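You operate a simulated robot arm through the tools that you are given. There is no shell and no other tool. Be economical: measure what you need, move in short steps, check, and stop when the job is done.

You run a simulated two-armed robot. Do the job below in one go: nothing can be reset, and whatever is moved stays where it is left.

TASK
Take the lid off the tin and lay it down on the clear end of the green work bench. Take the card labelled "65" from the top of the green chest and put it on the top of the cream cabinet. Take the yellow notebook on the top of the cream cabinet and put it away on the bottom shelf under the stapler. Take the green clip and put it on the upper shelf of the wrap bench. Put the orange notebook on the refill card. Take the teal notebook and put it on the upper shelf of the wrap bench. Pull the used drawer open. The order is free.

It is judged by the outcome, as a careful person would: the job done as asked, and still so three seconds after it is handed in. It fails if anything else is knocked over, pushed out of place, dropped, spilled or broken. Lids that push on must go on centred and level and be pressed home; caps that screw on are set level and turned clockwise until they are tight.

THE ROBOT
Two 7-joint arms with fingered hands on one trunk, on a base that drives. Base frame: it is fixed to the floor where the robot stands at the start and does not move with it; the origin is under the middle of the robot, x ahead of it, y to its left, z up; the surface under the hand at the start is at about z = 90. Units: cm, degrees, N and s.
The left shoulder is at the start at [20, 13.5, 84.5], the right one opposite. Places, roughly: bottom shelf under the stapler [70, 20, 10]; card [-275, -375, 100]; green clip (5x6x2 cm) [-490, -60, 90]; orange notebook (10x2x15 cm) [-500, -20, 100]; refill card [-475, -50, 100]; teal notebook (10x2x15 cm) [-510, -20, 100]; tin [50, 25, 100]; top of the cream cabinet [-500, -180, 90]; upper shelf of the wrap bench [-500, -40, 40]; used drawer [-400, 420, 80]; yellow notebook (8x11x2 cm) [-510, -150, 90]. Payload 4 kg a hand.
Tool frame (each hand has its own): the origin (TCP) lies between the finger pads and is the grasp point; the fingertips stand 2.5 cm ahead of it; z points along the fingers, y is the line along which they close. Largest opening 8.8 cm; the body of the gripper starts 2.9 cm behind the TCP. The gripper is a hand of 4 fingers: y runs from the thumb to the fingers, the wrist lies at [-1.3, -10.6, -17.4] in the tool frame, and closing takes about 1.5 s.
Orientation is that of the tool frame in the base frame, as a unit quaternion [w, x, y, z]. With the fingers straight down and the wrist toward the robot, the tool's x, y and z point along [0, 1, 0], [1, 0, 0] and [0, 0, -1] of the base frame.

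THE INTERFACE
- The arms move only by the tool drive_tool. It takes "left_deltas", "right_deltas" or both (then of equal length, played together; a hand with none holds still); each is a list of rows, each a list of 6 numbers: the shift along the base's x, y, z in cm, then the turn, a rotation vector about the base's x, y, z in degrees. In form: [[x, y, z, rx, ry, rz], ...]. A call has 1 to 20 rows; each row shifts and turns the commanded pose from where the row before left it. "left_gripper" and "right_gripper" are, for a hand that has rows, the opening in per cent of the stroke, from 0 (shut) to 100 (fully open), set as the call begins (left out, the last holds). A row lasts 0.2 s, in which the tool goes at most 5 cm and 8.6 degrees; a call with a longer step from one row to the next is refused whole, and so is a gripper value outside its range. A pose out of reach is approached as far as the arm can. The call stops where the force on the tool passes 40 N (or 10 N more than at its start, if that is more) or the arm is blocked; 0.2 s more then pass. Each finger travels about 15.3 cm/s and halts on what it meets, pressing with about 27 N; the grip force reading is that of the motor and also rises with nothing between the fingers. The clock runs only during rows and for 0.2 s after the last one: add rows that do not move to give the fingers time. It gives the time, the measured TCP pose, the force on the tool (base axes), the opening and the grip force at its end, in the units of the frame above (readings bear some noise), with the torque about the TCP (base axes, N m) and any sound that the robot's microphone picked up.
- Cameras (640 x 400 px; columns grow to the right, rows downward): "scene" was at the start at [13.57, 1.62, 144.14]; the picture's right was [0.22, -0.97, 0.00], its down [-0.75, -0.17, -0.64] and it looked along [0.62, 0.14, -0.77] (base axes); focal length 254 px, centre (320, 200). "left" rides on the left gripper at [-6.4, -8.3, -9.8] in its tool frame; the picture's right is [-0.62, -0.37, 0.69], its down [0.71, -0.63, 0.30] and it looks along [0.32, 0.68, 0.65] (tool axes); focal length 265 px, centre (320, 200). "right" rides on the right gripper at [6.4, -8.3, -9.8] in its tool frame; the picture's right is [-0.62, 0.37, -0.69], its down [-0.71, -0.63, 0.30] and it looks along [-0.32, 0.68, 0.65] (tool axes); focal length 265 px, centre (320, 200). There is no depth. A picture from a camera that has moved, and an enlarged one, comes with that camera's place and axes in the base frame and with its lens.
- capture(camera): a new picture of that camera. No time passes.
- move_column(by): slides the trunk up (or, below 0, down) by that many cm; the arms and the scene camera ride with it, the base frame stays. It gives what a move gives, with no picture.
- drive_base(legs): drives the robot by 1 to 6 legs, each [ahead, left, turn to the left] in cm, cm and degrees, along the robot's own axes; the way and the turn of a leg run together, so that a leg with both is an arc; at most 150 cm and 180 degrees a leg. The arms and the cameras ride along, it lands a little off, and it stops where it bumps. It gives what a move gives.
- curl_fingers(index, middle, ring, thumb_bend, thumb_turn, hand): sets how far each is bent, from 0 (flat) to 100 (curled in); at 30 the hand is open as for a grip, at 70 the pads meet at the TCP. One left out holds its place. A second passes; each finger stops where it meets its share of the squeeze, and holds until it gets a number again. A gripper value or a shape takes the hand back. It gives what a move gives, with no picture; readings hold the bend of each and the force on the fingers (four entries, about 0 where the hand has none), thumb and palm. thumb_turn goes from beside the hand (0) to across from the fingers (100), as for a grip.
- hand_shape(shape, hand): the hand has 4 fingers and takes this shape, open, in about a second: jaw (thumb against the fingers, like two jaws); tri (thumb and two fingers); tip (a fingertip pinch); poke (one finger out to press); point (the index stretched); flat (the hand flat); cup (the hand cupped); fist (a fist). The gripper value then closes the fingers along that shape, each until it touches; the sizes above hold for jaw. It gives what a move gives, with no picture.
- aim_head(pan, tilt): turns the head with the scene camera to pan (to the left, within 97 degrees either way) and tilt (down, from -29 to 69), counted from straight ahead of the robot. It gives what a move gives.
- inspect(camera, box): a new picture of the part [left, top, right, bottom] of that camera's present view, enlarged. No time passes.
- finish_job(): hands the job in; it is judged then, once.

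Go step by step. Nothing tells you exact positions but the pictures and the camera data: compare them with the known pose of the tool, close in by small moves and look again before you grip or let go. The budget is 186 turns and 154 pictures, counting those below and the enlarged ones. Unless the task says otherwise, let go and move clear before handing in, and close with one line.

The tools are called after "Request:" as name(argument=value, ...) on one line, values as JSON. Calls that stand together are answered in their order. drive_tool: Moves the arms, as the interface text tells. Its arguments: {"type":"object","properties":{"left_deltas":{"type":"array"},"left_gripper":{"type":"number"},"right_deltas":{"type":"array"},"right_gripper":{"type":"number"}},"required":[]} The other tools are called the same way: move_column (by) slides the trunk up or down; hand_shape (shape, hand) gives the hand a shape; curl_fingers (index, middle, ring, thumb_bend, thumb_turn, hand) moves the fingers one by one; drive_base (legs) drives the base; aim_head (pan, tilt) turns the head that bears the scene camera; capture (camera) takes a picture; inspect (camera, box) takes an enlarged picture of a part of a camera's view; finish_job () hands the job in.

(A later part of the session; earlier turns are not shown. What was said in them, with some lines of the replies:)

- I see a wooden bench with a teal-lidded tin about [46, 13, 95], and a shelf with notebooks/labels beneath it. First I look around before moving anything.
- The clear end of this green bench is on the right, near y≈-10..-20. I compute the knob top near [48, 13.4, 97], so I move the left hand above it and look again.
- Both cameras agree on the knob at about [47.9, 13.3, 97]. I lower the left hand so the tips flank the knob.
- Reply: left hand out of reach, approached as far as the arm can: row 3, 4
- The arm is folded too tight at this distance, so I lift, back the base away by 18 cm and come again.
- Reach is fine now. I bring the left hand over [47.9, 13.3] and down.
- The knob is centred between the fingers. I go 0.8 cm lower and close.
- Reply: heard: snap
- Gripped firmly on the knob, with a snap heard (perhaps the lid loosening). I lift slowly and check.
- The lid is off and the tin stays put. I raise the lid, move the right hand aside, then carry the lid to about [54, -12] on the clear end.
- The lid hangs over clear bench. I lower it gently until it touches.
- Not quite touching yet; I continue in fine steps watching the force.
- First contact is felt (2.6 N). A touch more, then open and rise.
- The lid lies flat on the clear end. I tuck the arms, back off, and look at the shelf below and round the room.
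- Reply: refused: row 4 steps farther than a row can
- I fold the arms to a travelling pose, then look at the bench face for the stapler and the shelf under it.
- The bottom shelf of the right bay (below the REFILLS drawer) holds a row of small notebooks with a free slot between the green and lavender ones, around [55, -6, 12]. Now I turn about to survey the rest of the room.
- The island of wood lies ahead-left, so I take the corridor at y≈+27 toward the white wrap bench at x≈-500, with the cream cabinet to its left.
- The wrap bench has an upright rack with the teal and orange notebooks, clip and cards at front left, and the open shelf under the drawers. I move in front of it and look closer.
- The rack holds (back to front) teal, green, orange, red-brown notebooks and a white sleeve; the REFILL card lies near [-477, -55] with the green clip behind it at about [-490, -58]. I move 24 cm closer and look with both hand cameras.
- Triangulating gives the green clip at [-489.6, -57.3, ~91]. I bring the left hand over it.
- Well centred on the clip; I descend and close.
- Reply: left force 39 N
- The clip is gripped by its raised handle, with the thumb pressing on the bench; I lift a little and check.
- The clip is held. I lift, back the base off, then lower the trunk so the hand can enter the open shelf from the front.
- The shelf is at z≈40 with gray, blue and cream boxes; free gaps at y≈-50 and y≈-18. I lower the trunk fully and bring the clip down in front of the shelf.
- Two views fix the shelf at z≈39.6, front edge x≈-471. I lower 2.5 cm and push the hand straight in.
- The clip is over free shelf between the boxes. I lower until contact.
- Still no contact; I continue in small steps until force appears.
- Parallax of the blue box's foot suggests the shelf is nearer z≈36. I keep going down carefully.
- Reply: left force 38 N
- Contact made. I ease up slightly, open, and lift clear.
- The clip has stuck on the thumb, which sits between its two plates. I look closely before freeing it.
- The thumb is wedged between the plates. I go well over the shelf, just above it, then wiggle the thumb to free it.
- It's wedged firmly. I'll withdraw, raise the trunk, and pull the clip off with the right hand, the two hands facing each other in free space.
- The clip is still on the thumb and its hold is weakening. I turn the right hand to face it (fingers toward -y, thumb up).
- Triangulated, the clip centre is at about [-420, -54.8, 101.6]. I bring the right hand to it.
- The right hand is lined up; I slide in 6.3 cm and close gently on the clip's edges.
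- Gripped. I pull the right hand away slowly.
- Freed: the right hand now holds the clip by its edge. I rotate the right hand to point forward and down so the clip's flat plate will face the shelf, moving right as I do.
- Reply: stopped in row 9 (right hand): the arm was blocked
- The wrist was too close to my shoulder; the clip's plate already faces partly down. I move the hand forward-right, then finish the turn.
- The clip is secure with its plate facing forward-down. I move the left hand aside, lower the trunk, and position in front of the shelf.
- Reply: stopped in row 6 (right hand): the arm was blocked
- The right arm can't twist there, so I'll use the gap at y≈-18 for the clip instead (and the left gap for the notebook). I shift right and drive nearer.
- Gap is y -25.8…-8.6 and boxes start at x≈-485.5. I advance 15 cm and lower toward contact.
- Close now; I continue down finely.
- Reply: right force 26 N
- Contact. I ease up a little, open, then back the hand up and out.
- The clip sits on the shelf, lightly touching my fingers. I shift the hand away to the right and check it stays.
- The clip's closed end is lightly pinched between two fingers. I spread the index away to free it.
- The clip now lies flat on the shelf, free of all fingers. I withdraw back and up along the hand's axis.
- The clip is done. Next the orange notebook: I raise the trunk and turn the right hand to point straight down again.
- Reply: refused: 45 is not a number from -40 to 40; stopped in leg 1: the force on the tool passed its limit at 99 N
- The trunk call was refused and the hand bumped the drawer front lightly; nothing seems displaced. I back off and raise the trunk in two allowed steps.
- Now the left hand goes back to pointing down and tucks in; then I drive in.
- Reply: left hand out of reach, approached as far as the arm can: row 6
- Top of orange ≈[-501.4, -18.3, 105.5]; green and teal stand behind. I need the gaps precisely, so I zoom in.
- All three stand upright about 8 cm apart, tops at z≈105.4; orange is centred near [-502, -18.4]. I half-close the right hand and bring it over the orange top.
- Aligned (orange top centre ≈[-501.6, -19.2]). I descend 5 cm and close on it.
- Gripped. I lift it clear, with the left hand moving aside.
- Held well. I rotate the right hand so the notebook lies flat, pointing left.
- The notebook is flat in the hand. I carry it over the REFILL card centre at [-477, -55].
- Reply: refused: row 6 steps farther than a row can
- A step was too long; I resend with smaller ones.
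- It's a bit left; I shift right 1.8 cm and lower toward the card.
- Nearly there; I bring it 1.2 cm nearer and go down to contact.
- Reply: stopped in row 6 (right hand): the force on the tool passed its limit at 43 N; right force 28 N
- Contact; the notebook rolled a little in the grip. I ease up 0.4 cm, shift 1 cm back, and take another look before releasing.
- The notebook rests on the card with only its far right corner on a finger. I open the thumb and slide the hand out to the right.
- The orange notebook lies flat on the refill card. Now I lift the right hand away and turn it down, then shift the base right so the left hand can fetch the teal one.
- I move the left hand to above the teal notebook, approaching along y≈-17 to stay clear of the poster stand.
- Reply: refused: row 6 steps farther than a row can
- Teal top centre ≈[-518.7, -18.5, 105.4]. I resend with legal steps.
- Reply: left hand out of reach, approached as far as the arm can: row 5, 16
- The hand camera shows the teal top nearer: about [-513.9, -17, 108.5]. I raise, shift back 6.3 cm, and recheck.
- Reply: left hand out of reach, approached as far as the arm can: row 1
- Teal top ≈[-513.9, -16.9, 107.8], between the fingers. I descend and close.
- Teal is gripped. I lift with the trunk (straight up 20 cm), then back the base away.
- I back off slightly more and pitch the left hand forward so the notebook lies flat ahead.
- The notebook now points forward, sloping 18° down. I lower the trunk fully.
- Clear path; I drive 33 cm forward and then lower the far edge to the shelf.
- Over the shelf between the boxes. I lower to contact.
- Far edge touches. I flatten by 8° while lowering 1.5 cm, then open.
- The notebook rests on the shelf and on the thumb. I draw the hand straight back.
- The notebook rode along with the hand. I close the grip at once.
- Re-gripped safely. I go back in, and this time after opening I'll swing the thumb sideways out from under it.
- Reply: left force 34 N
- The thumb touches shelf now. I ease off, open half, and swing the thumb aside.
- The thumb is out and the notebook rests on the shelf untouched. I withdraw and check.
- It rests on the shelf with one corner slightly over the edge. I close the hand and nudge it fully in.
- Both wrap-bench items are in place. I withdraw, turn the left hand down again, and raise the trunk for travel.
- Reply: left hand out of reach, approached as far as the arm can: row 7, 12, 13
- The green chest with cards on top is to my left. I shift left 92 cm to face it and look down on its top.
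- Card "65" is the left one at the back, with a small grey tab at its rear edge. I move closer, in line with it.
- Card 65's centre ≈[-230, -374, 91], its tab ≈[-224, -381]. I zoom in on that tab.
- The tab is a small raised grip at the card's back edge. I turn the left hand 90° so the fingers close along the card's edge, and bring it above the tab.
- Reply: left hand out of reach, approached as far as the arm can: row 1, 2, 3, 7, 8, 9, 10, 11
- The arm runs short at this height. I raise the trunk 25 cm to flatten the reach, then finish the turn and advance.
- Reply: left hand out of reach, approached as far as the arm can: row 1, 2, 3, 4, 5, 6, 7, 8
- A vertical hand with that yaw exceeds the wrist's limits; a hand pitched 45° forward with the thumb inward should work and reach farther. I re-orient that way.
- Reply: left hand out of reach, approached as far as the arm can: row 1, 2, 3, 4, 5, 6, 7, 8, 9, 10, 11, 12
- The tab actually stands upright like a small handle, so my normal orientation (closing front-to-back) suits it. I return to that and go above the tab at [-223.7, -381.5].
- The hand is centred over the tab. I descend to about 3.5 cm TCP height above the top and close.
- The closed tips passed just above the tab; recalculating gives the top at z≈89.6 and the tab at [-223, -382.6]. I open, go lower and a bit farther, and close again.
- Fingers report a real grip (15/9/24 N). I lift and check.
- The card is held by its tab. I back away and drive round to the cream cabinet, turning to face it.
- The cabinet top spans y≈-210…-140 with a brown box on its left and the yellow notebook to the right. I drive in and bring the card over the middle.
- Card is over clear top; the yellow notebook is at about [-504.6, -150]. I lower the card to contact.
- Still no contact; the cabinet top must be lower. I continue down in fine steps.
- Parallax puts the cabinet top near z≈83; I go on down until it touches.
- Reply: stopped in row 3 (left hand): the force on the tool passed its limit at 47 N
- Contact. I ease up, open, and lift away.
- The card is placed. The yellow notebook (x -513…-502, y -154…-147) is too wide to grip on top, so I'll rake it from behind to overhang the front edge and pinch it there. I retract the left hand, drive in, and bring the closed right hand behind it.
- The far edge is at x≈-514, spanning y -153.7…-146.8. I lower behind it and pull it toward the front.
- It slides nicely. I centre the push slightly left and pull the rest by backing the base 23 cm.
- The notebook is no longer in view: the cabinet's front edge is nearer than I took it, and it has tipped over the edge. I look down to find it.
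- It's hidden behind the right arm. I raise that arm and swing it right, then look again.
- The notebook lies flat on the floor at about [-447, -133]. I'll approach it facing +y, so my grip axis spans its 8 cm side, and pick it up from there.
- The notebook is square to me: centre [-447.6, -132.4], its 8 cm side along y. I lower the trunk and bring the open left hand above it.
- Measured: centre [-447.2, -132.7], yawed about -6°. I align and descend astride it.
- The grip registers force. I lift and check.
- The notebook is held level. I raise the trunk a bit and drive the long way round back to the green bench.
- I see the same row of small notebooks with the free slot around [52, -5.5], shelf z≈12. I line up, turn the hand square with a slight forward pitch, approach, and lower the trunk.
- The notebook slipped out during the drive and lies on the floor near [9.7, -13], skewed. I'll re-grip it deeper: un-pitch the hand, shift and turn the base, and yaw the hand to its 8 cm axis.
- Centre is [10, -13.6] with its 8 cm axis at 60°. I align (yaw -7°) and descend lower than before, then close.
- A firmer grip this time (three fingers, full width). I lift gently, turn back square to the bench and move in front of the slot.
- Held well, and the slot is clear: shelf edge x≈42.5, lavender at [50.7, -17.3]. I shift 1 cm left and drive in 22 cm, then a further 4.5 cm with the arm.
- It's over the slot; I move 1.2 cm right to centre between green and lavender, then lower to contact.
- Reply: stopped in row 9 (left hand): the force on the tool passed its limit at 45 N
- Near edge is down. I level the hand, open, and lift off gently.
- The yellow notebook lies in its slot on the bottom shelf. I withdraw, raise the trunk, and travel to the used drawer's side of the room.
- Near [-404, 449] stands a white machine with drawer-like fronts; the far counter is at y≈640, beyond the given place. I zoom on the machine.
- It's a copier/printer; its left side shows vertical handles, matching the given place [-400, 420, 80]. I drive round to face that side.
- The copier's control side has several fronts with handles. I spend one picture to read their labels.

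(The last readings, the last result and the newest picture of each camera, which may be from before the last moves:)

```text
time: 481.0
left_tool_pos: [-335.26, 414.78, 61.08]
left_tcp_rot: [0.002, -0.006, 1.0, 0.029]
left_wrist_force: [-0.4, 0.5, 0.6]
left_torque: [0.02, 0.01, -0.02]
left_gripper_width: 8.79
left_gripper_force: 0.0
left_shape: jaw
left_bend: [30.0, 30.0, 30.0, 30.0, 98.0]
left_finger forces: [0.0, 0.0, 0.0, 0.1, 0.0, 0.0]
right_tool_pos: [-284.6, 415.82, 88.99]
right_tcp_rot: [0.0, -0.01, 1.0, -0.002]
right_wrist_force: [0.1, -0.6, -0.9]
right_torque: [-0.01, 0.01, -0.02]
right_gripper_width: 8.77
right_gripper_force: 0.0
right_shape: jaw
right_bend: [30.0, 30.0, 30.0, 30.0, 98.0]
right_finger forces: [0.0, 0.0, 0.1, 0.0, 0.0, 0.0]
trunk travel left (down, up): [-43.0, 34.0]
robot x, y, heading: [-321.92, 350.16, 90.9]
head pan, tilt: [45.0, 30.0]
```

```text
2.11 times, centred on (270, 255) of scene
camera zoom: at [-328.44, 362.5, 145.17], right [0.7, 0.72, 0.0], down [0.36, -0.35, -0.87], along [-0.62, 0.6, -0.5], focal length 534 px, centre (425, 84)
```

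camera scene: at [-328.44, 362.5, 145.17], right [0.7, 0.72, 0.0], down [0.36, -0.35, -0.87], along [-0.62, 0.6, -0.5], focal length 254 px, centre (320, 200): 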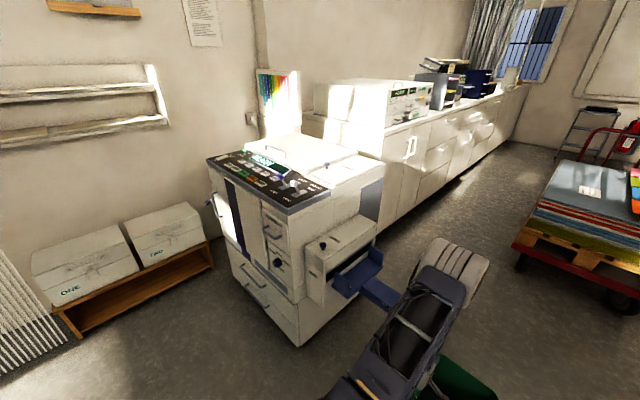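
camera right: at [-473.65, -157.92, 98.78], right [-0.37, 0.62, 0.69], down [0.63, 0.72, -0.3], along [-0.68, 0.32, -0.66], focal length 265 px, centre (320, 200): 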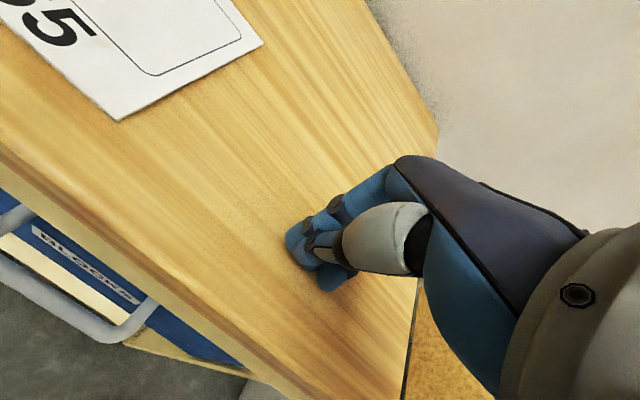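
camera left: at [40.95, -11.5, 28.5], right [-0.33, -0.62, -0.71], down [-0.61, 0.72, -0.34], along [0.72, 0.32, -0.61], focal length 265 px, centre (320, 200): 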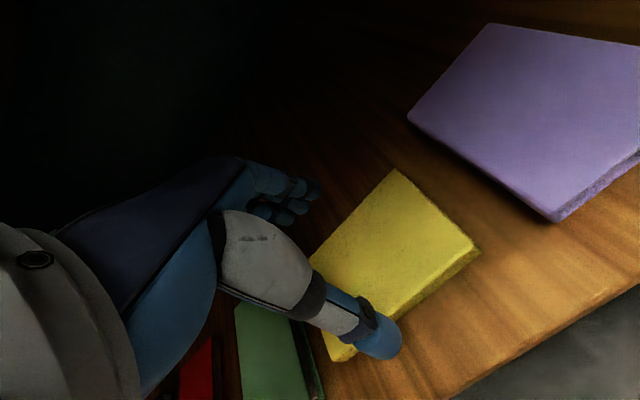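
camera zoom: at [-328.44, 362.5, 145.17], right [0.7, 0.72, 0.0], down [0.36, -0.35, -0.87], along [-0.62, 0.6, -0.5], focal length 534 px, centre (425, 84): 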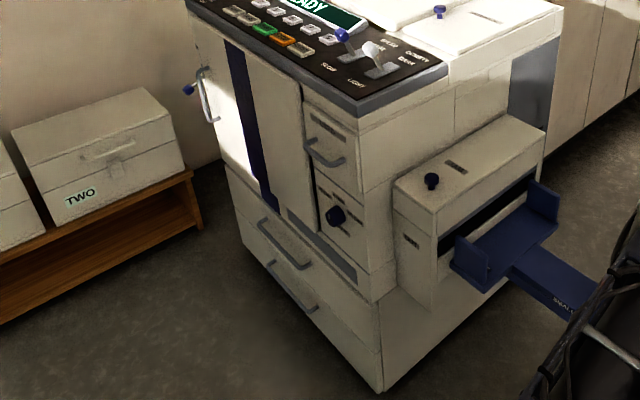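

The upper small front with a bar handle (used-master drawer) is at about x -411…-399, y≈408, z≈78; the face is y≈411. I back up a little, lower the trunk, and prepare the left hand pitched 30° at handle height.

Request:
drive_base(legs=[[-14, 0, -0.8]])

Request:
move_column(by=-38)

Request:
drive_tool(left_deltas=[[0, -1, 4.5, 0, 0, 0], [0, -1, 4.5, 0, 0, 0], [0, -1, 4.5, 0, 0, 0], [0, -1, 4.5, 0, 0, 0], [0, 0, 4.8, 0, 0, 0], [0, 0, 4.8, 0, 0, 0], [0, 0, 4.8, 0, 0, 0], [0, 0, 4.8, 0, 0, 0], [0, 0, 4.8, 6.5, 0, 0], [0, 0, 4.8, 6.5, 0, 0], [0, 0, 4.8, 6.5, 0, 0], [0, 0, 3, 6.5, 0, 0], [0, 0, 0, 0, 0, 0]])

```text
time: 482.3
left_tool_pos: [-334.23, 401.12, 61.23]
left_tcp_rot: [0.001, 0.001, 1.0, 0.029]
left_wrist_force: [0.6, -0.2, 0.6]
left_torque: [-0.03, 0.03, 0.0]
left_gripper_width: 8.77
left_gripper_force: 0.1
left_shape: jaw
left_bend: [30.0, 30.0, 30.0, 30.0, 98.0]
left_finger forces: [0.0, 0.0, 0.1, 0.0, 0.0, 0.1]
right_tool_pos: [-283.73, 401.47, 89.08]
right_tcp_rot: [0.0, -0.003, 1.0, -0.001]
right_wrist_force: [0.3, 0.4, 0.1]
right_torque: [-0.02, -0.03, -0.01]
right_gripper_width: 8.75
right_gripper_force: 0.0
right_shape: jaw
right_bend: [30.0, 30.0, 30.0, 30.0, 98.0]
right_finger forces: [0.0, 0.0, 0.1, 0.1, 0.1, 0.0]
trunk travel left (down, up): [-43.0, 34.0]
robot x, y, heading: [-321.75, 336.21, 90.1]
head pan, tilt: [45.0, 30.0]
```

```text
time: 486.0
left_tool_pos: [-334.23, 400.93, 23.13]
left_tcp_rot: [0.001, 0.001, 1.0, 0.028]
left_wrist_force: [0.3, -0.1, -0.5]
left_torque: [-0.02, 0.02, 0.01]
left_gripper_width: 8.76
left_gripper_force: 0.0
left_shape: jaw
left_bend: [30.0, 30.0, 30.0, 30.0, 98.0]
left_finger forces: [0.0, 0.1, 0.0, 0.1, 0.0, 0.0]
right_tool_pos: [-283.63, 401.33, 51.0]
right_tcp_rot: [0.0, -0.003, 1.0, -0.001]
right_wrist_force: [0.5, 0.5, 0.7]
right_torque: [-0.02, -0.01, 0.0]
right_gripper_width: 8.78
right_gripper_force: 0.1
right_shape: jaw
right_bend: [30.0, 30.0, 30.0, 30.0, 98.0]
right_finger forces: [0.1, 0.1, 0.0, 0.1, 0.0, 0.1]
trunk travel left (down, up): [-5.0, 72.0]
robot x, y, heading: [-321.88, 336.5, 89.9]
head pan, tilt: [45.0, 30.0]
```

```text
time: 488.8
left_tool_pos: [-334.44, 397.04, 77.69]
left_tcp_rot: [0.001, 0.001, 0.967, 0.254]
left_wrist_force: [0.2, 1.0, 0.4]
left_torque: [0.01, -0.02, 0.0]
left_gripper_width: 8.8
left_gripper_force: 0.1
left_shape: jaw
left_bend: [30.0, 30.0, 30.0, 30.0, 98.0]
left_finger forces: [0.1, 0.0, 0.0, 0.0, 0.0, 0.0]
right_tool_pos: [-283.55, 401.36, 50.98]
right_tcp_rot: [0.0, -0.004, 1.0, 0.0]
right_wrist_force: [0.4, 0.0, 0.0]
right_torque: [0.01, -0.02, 0.02]
right_gripper_width: 8.76
right_gripper_force: 0.0
right_shape: jaw
right_bend: [30.0, 30.0, 30.0, 30.0, 98.0]
right_finger forces: [0.1, 0.0, 0.0, 0.0, 0.0, 0.0]
trunk travel left (down, up): [-5.0, 72.0]
robot x, y, heading: [-321.96, 336.42, 90.1]
head pan, tilt: [45.0, 30.0]
```

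The pose works. I strafe left 70 cm so the hand faces the handle, then use the hand camera to check before advancing.

Request:
drive_base(legs=[[0, 70.5, 0]])

Request:
capture(camera="left")

```text
time: 492.6
left_tool_pos: [-405.36, 396.75, 77.63]
left_tcp_rot: [0.001, 0.0, 0.968, 0.253]
left_wrist_force: [-0.6, -0.8, -0.3]
left_torque: [0.02, 0.03, -0.02]
left_gripper_width: 8.77
left_gripper_force: 0.1
left_shape: jaw
left_bend: [30.0, 30.0, 30.0, 30.0, 98.0]
left_finger forces: [0.0, 0.0, 0.0, 0.0, 0.1, 0.0]
right_tool_pos: [-354.47, 401.18, 50.97]
right_tcp_rot: [0.0, -0.005, 1.0, -0.001]
right_wrist_force: [0.0, -0.3, 0.2]
right_torque: [0.0, 0.03, 0.04]
right_gripper_width: 8.76
right_gripper_force: 0.1
right_shape: jaw
right_bend: [30.0, 30.0, 30.0, 30.0, 98.0]
right_finger forces: [0.0, 0.1, 0.0, 0.0, 0.0, 0.0]
trunk travel left (down, up): [-5.0, 72.0]
robot x, y, heading: [-392.46, 335.8, 90.1]
head pan, tilt: [45.0, 30.0]
```

```text
0 pictures are left
camera left: at [-398.83, 384.72, 82.18], right [0.62, 0.02, -0.78], down [-0.71, -0.4, -0.57], along [-0.32, 0.92, -0.24], focal length 265 px, centre (320, 200)
```

left: 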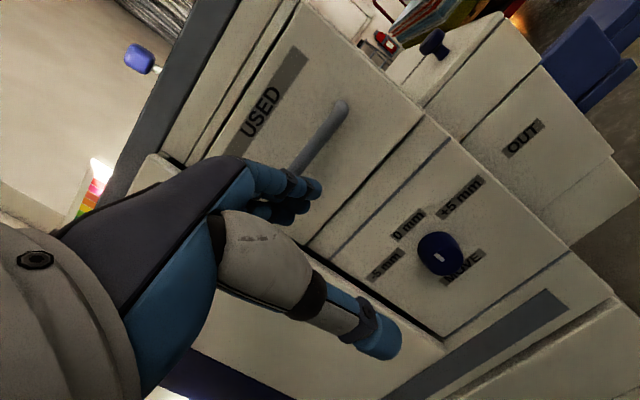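

The picture shows it: the "USED" drawer with its bar handle at y≈407.8, z≈80, centred near x -405. No pictures remain, so I go by force: rise, come in over the bar, and slide down astride it.

Request:
drive_tool(left_deltas=[[0, 0, 4, 0, 0, 0], [0.2, 0, 4.1, 0, 0, 0], [0, 4, 0, 0, 0, 0], [0, 3.8, 0, 0, 0, 0], [0, 0, 0, 0, 0, 0], [0, 0.48, -0.88, 0, 0, 0], [0, 0.48, -0.88, 0, 0, 0], [0, 0.48, -0.88, 0, 0, 0], [0, 0.48, -0.88, 0, 0, 0], [0, 0.48, -0.88, 0, 0, 0], [0, 0.48, -0.88, 0, 0, 0], [0, 0, 0, 0, 0, 0]], left_gripper=50)

```text
time: 494.4
left_tool_pos: [-404.99, 405.56, 83.97]
left_tcp_rot: [0.0, 0.001, 0.966, 0.259]
left_wrist_force: [-0.2, -23.2, 4.1]
left_torque: [0.37, 0.02, 0.23]
left_gripper_width: 3.98
left_gripper_force: 0.0
left_shape: jaw
left_bend: [74.0, 52.0, 46.0, 69.0, 100.0]
left_finger forces: [3.1, 12.6, 6.7, 0.0, 0.0, 0.0]
right_tool_pos: [-354.68, 401.19, 51.09]
right_tcp_rot: [0.0, -0.005, 1.0, -0.002]
right_wrist_force: [-0.8, -0.2, 0.4]
right_torque: [-0.02, -0.02, 0.01]
right_gripper_width: 8.76
right_gripper_force: 0.2
right_shape: jaw
right_bend: [30.0, 30.0, 30.0, 30.0, 98.0]
right_finger forces: [0.0, 0.0, 0.0, 0.1, 0.1, 0.0]
trunk travel left (down, up): [-5.0, 72.0]
robot x, y, heading: [-392.53, 336.31, 90.1]
head pan, tilt: [45.0, 30.0]
stopped in row 8 (left hand): the force on the tool passed its limit at 47 N (the readings are from after the stop); the commanded pose is now the measured one
```

The fingertips touch the drawer face, so I'm at the right depth. I ease back 0.7 cm and slide straight down behind the bar.

Request:
drive_tool(left_deltas=[[0, -0.7, 0, 0, 0, 0], [0, 0, -0.8, 0, 0, 0], [0, 0, -0.8, 0, 0, 0], [0, 0, -0.8, 0, 0, 0], [0, 0, -0.8, 0, 0, 0], [0, 0, -0.6, 0, 0, 0], [0, 0, 0, 0, 0, 0]])

```text
time: 496.0
left_tool_pos: [-404.98, 405.07, 80.12]
left_tcp_rot: [0.0, 0.0, 0.966, 0.258]
left_wrist_force: [0.3, -4.9, 1.3]
left_torque: [0.11, 0.0, 0.04]
left_gripper_width: 4.3
left_gripper_force: 0.1
left_shape: jaw
left_bend: [74.0, 47.0, 41.0, 69.0, 100.0]
left_finger forces: [0.0, 4.7, 0.0, 0.0, 0.1, 0.0]
right_tool_pos: [-354.5, 401.2, 50.95]
right_tcp_rot: [0.001, -0.006, 1.0, 0.0]
right_wrist_force: [0.5, 0.2, 0.5]
right_torque: [0.0, -0.02, 0.02]
right_gripper_width: 8.74
right_gripper_force: 0.0
right_shape: jaw
right_bend: [30.0, 30.0, 30.0, 30.0, 98.0]
right_finger forces: [0.1, 0.0, 0.0, 0.0, 0.0, 0.0]
trunk travel left (down, up): [-5.0, 72.0]
robot x, y, heading: [-392.55, 336.28, 90.4]
head pan, tilt: [45.0, 30.0]
```

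No obstruction going down; I close the hand on the bar.

Request:
drive_tool(left_deltas=[[0, 0, 0, 0, 0, 0], [0, 0, 0, 0, 0, 0], [0, 0, 0, 0, 0, 0], [0, 0, 0, 0, 0, 0], [0, 0, 0, 0, 0, 0], [0, 0, 0, 0, 0, 0]], left_gripper=0)

```text
time: 497.4
left_tool_pos: [-404.93, 405.14, 79.85]
left_tcp_rot: [0.0, 0.0, 0.967, 0.256]
left_wrist_force: [0.0, -0.4, -14.7]
left_torque: [-0.14, -0.01, 0.01]
left_gripper_width: 0.09
left_gripper_force: 26.8
left_shape: jaw
left_bend: [73.0, 75.0, 62.0, 35.0, 100.0]
left_finger forces: [8.1, 0.6, 3.4, 0.1, 28.6, 0.0]
right_tool_pos: [-354.55, 401.19, 50.97]
right_tcp_rot: [0.0, -0.005, 1.0, 0.0]
right_wrist_force: [-1.0, -0.2, -0.4]
right_torque: [-0.01, -0.03, -0.02]
right_gripper_width: 8.73
right_gripper_force: 0.1
right_shape: jaw
right_bend: [30.0, 30.0, 30.0, 30.0, 98.0]
right_finger forces: [0.0, 0.0, 0.0, 0.1, 0.1, 0.0]
trunk travel left (down, up): [-5.0, 72.0]
robot x, y, heading: [-392.56, 336.2, 90.1]
head pan, tilt: [45.0, 30.0]
```

The thumb meets something solid and fingers are curled round: likely the bar. I pull back gently and watch the force.

Request:
drive_tool(left_deltas=[[0, -0.5, 0, 0, 0, 0], [0, -0.5, 0, 0, 0, 0], [0, -1, 0, 0, 0, 0], [0, -1, 0, 0, 0, 0], [0, 0, 0, 0, 0, 0]])

```text
time: 498.6
left_tool_pos: [-405.08, 402.09, 79.98]
left_tcp_rot: [0.0, 0.001, 0.967, 0.256]
left_wrist_force: [1.3, 0.5, -20.4]
left_torque: [-0.23, -0.04, 0.0]
left_gripper_width: 0.07
left_gripper_force: 27.2
left_shape: jaw
left_bend: [73.0, 75.0, 63.0, 34.0, 100.0]
left_finger forces: [16.7, 0.7, 4.2, 0.0, 30.8, 0.1]
right_tool_pos: [-354.45, 401.1, 50.84]
right_tcp_rot: [0.0, -0.005, 1.0, -0.002]
right_wrist_force: [-0.8, 0.3, 0.0]
right_torque: [0.01, -0.02, -0.02]
right_gripper_width: 8.76
right_gripper_force: 0.1
right_shape: jaw
right_bend: [30.0, 30.0, 30.0, 30.0, 98.0]
right_finger forces: [0.0, 0.1, 0.1, 0.0, 0.0, 0.0]
trunk travel left (down, up): [-5.0, 72.0]
robot x, y, heading: [-392.66, 336.13, 90.2]
head pan, tilt: [45.0, 30.0]
```

The load stays on thumb and index while the hand moved 3 cm: the drawer is coming along. I keep pulling.

Request:
drive_tool(left_deltas=[[0, -1, 0, 0, 0, 0], [0, -1, 0, 0, 0, 0], [0, -1, 0, 0, 0, 0], [0, -1, 0, 0, 0, 0], [0, -1, 0, 0, 0, 0], [0, -1, 0, 0, 0, 0], [0, -1, 0, 0, 0, 0], [0, 0, 0, 0, 0, 0]])

```text
time: 500.4
left_tool_pos: [-405.07, 394.96, 79.97]
left_tcp_rot: [-0.001, 0.0, 0.967, 0.256]
left_wrist_force: [-1.0, 0.7, -20.3]
left_torque: [-0.22, -0.04, 0.01]
left_gripper_width: 0.07
left_gripper_force: 27.0
left_shape: jaw
left_bend: [73.0, 75.0, 63.0, 34.0, 100.0]
left_finger forces: [16.8, 0.7, 4.0, 0.0, 30.2, 0.1]
right_tool_pos: [-354.45, 401.25, 50.94]
right_tcp_rot: [0.0, -0.005, 1.0, -0.001]
right_wrist_force: [0.3, 0.2, 0.1]
right_torque: [0.0, -0.02, -0.04]
right_gripper_width: 8.75
right_gripper_force: 0.1
right_shape: jaw
right_bend: [30.0, 30.0, 30.0, 30.0, 98.0]
right_finger forces: [0.0, 0.1, 0.0, 0.0, 0.0, 0.1]
trunk travel left (down, up): [-5.0, 72.0]
robot x, y, heading: [-392.63, 335.8, 90.0]
head pan, tilt: [45.0, 30.0]
```

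Ten centimetres open, still firmly hooked. I pull further toward the stop.

Request:
drive_tool(left_deltas=[[0, -1, 0, 0, 0, 0], [0, -1, 0, 0, 0, 0], [0, -1, 0, 0, 0, 0], [0, -1, 0, 0, 0, 0], [0, -1, 0, 0, 0, 0], [0, -1, 0, 0, 0, 0], [0, -1, 0, 0, 0, 0], [0, -1, 0, 0, 0, 0], [0, 0, 0, 0, 0, 0]])

```text
time: 502.4
left_tool_pos: [-405.07, 386.98, 80.06]
left_tcp_rot: [0.0, 0.0, 0.967, 0.256]
left_wrist_force: [-1.7, 0.9, -18.9]
left_torque: [-0.23, -0.02, -0.02]
left_gripper_width: 0.05
left_gripper_force: 27.3
left_shape: jaw
left_bend: [73.0, 75.0, 63.0, 34.0, 100.0]
left_finger forces: [16.9, 0.6, 3.8, 0.1, 29.6, 0.0]
right_tool_pos: [-354.56, 401.17, 51.06]
right_tcp_rot: [-0.001, -0.006, 1.0, -0.001]
right_wrist_force: [0.9, -0.4, -0.4]
right_torque: [-0.04, 0.0, 0.04]
right_gripper_width: 8.75
right_gripper_force: 0.0
right_shape: jaw
right_bend: [30.0, 30.0, 30.0, 30.0, 98.0]
right_finger forces: [0.0, 0.0, 0.1, 0.0, 0.0, 0.0]
trunk travel left (down, up): [-5.0, 72.0]
robot x, y, heading: [-392.46, 335.73, 90.4]
head pan, tilt: [45.0, 30.0]
```

Request:
drive_tool(left_deltas=[[0, -1, 0, 0, 0, 0], [0, -1, 0, 0, 0, 0], [0, -1, 0, 0, 0, 0], [0, -1, 0, 0, 0, 0], [0, -1, 0, 0, 0, 0], [0, 0, 0, 0, 0, 0]])

```text
time: 503.8
left_tool_pos: [-405.16, 382.05, 80.03]
left_tcp_rot: [0.0, 0.0, 0.966, 0.257]
left_wrist_force: [-3.4, -0.2, -20.8]
left_torque: [-0.21, -0.04, 0.08]
left_gripper_width: 0.06
left_gripper_force: 27.4
left_shape: jaw
left_bend: [73.0, 75.0, 63.0, 34.0, 100.0]
left_finger forces: [16.7, 0.7, 4.0, 0.1, 30.3, 0.1]
right_tool_pos: [-354.53, 401.31, 50.96]
right_tcp_rot: [0.0, -0.006, 1.0, -0.002]
right_wrist_force: [-0.7, -0.1, -0.9]
right_torque: [0.03, 0.02, -0.02]
right_gripper_width: 8.76
right_gripper_force: 0.0
right_shape: jaw
right_bend: [30.0, 30.0, 30.0, 30.0, 98.0]
right_finger forces: [0.0, 0.0, 0.0, 0.1, 0.0, 0.0]
trunk travel left (down, up): [-5.0, 72.0]
robot x, y, heading: [-392.87, 336.18, 90.0]
head pan, tilt: [45.0, 30.0]
```

The drawer is about 23 cm open. I let go and lift the hand off along its own axis, then back away.

Request:
drive_tool(left_deltas=[[0, 0, 0, 0, 0, 0], [0, 0, 0, 0, 0, 0], [0, 0, 0, 0, 0, 0], [0, 0, 0, 0, 0, 0], [0, 0, 0, 0, 0, 0], [0, 0, 0, 0, 0, 0]], left_gripper=55)

Request:
drive_tool(left_deltas=[[0, -0.3, 0.9, 0, 0, 0], [0, -0.48, 0.9, 0, 0, 0], [0, -0.48, 0.9, 0, 0, 0], [0, -0.7, 1.5, 0, 0, 0], [0, -1, 2, 0, 0, 0], [0, -1, 3, 0, 0, 0], [0, 0, 4, 0, 0, 0], [0, 0, 0, 0, 0, 0]])

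```text
time: 505.2
left_tool_pos: [-405.02, 382.06, 80.0]
left_tcp_rot: [0.0, 0.001, 0.966, 0.257]
left_wrist_force: [0.1, 0.1, -0.1]
left_torque: [0.01, 0.01, -0.02]
left_gripper_width: 4.81
left_gripper_force: 0.1
left_shape: jaw
left_bend: [74.0, 43.0, 39.0, 67.0, 100.0]
left_finger forces: [0.0, 0.4, 0.0, 0.1, 0.1, 0.0]
right_tool_pos: [-354.45, 401.18, 50.85]
right_tcp_rot: [0.0, -0.005, 1.0, -0.001]
right_wrist_force: [-0.4, 0.0, 0.1]
right_torque: [-0.02, -0.02, 0.03]
right_gripper_width: 8.78
right_gripper_force: 0.0
right_shape: jaw
right_bend: [30.0, 30.0, 30.0, 30.0, 98.0]
right_finger forces: [0.0, 0.0, 0.1, 0.0, 0.0, 0.0]
trunk travel left (down, up): [-5.0, 72.0]
robot x, y, heading: [-392.25, 336.32, 90.2]
head pan, tilt: [45.0, 30.0]
```

```text
time: 507.0
left_tool_pos: [-405.2, 378.02, 93.19]
left_tcp_rot: [0.0, 0.0, 0.967, 0.257]
left_wrist_force: [0.0, -0.4, -0.4]
left_torque: [0.0, 0.0, 0.01]
left_gripper_width: 4.84
left_gripper_force: 0.1
left_shape: jaw
left_bend: [74.0, 43.0, 39.0, 67.0, 100.0]
left_finger forces: [0.0, 0.1, 0.1, 0.0, 0.0, 0.0]
right_tool_pos: [-354.6, 401.22, 50.97]
right_tcp_rot: [0.0, -0.005, 1.0, -0.001]
right_wrist_force: [1.0, 0.0, 0.7]
right_torque: [-0.01, -0.03, -0.04]
right_gripper_width: 8.79
right_gripper_force: 0.1
right_shape: jaw
right_bend: [30.0, 30.0, 30.0, 30.0, 98.0]
right_finger forces: [0.0, 0.1, 0.0, 0.0, 0.0, 0.0]
trunk travel left (down, up): [-5.0, 72.0]
robot x, y, heading: [-392.75, 335.97, 89.9]
head pan, tilt: [45.0, 30.0]
```

The hand came off cleanly. I move clear to the right and hand in.

Request:
drive_base(legs=[[0, -60, 0]])

Request:
finish_job()

```text
time: 510.4
left_tool_pos: [-345.09, 378.29, 93.16]
left_tcp_rot: [0.0, 0.0, 0.966, 0.258]
left_wrist_force: [0.3, -0.2, -0.1]
left_torque: [0.01, 0.03, -0.01]
left_gripper_width: 4.83
left_gripper_force: 0.2
left_shape: jaw
left_bend: [74.0, 43.0, 39.0, 67.0, 100.0]
left_finger forces: [0.1, 0.0, 0.1, 0.0, 0.0, 0.0]
right_tool_pos: [-294.67, 401.66, 50.91]
right_tcp_rot: [0.0, -0.006, 1.0, -0.001]
right_wrist_force: [0.3, -0.1, 0.4]
right_torque: [0.0, -0.04, -0.01]
right_gripper_width: 8.78
right_gripper_force: 0.1
right_shape: jaw
right_bend: [30.0, 30.0, 30.0, 30.0, 98.0]
right_finger forces: [0.1, 0.1, 0.0, 0.0, 0.1, 0.1]
trunk travel left (down, up): [-5.0, 72.0]
robot x, y, heading: [-332.17, 336.44, 90.7]
head pan, tilt: [45.0, 30.0]
```

```text
The job is handed in.
```

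All seven tasks were carried out and handed in, but the yellow notebook fell to the floor twice on the way (once off the cabinet edge, once out of the hand). My hand also bumped the wrap bench's drawer front, with nothing seen to move, and the used drawer's opening (about 23 cm) was judged by touch because the pictures had run out.
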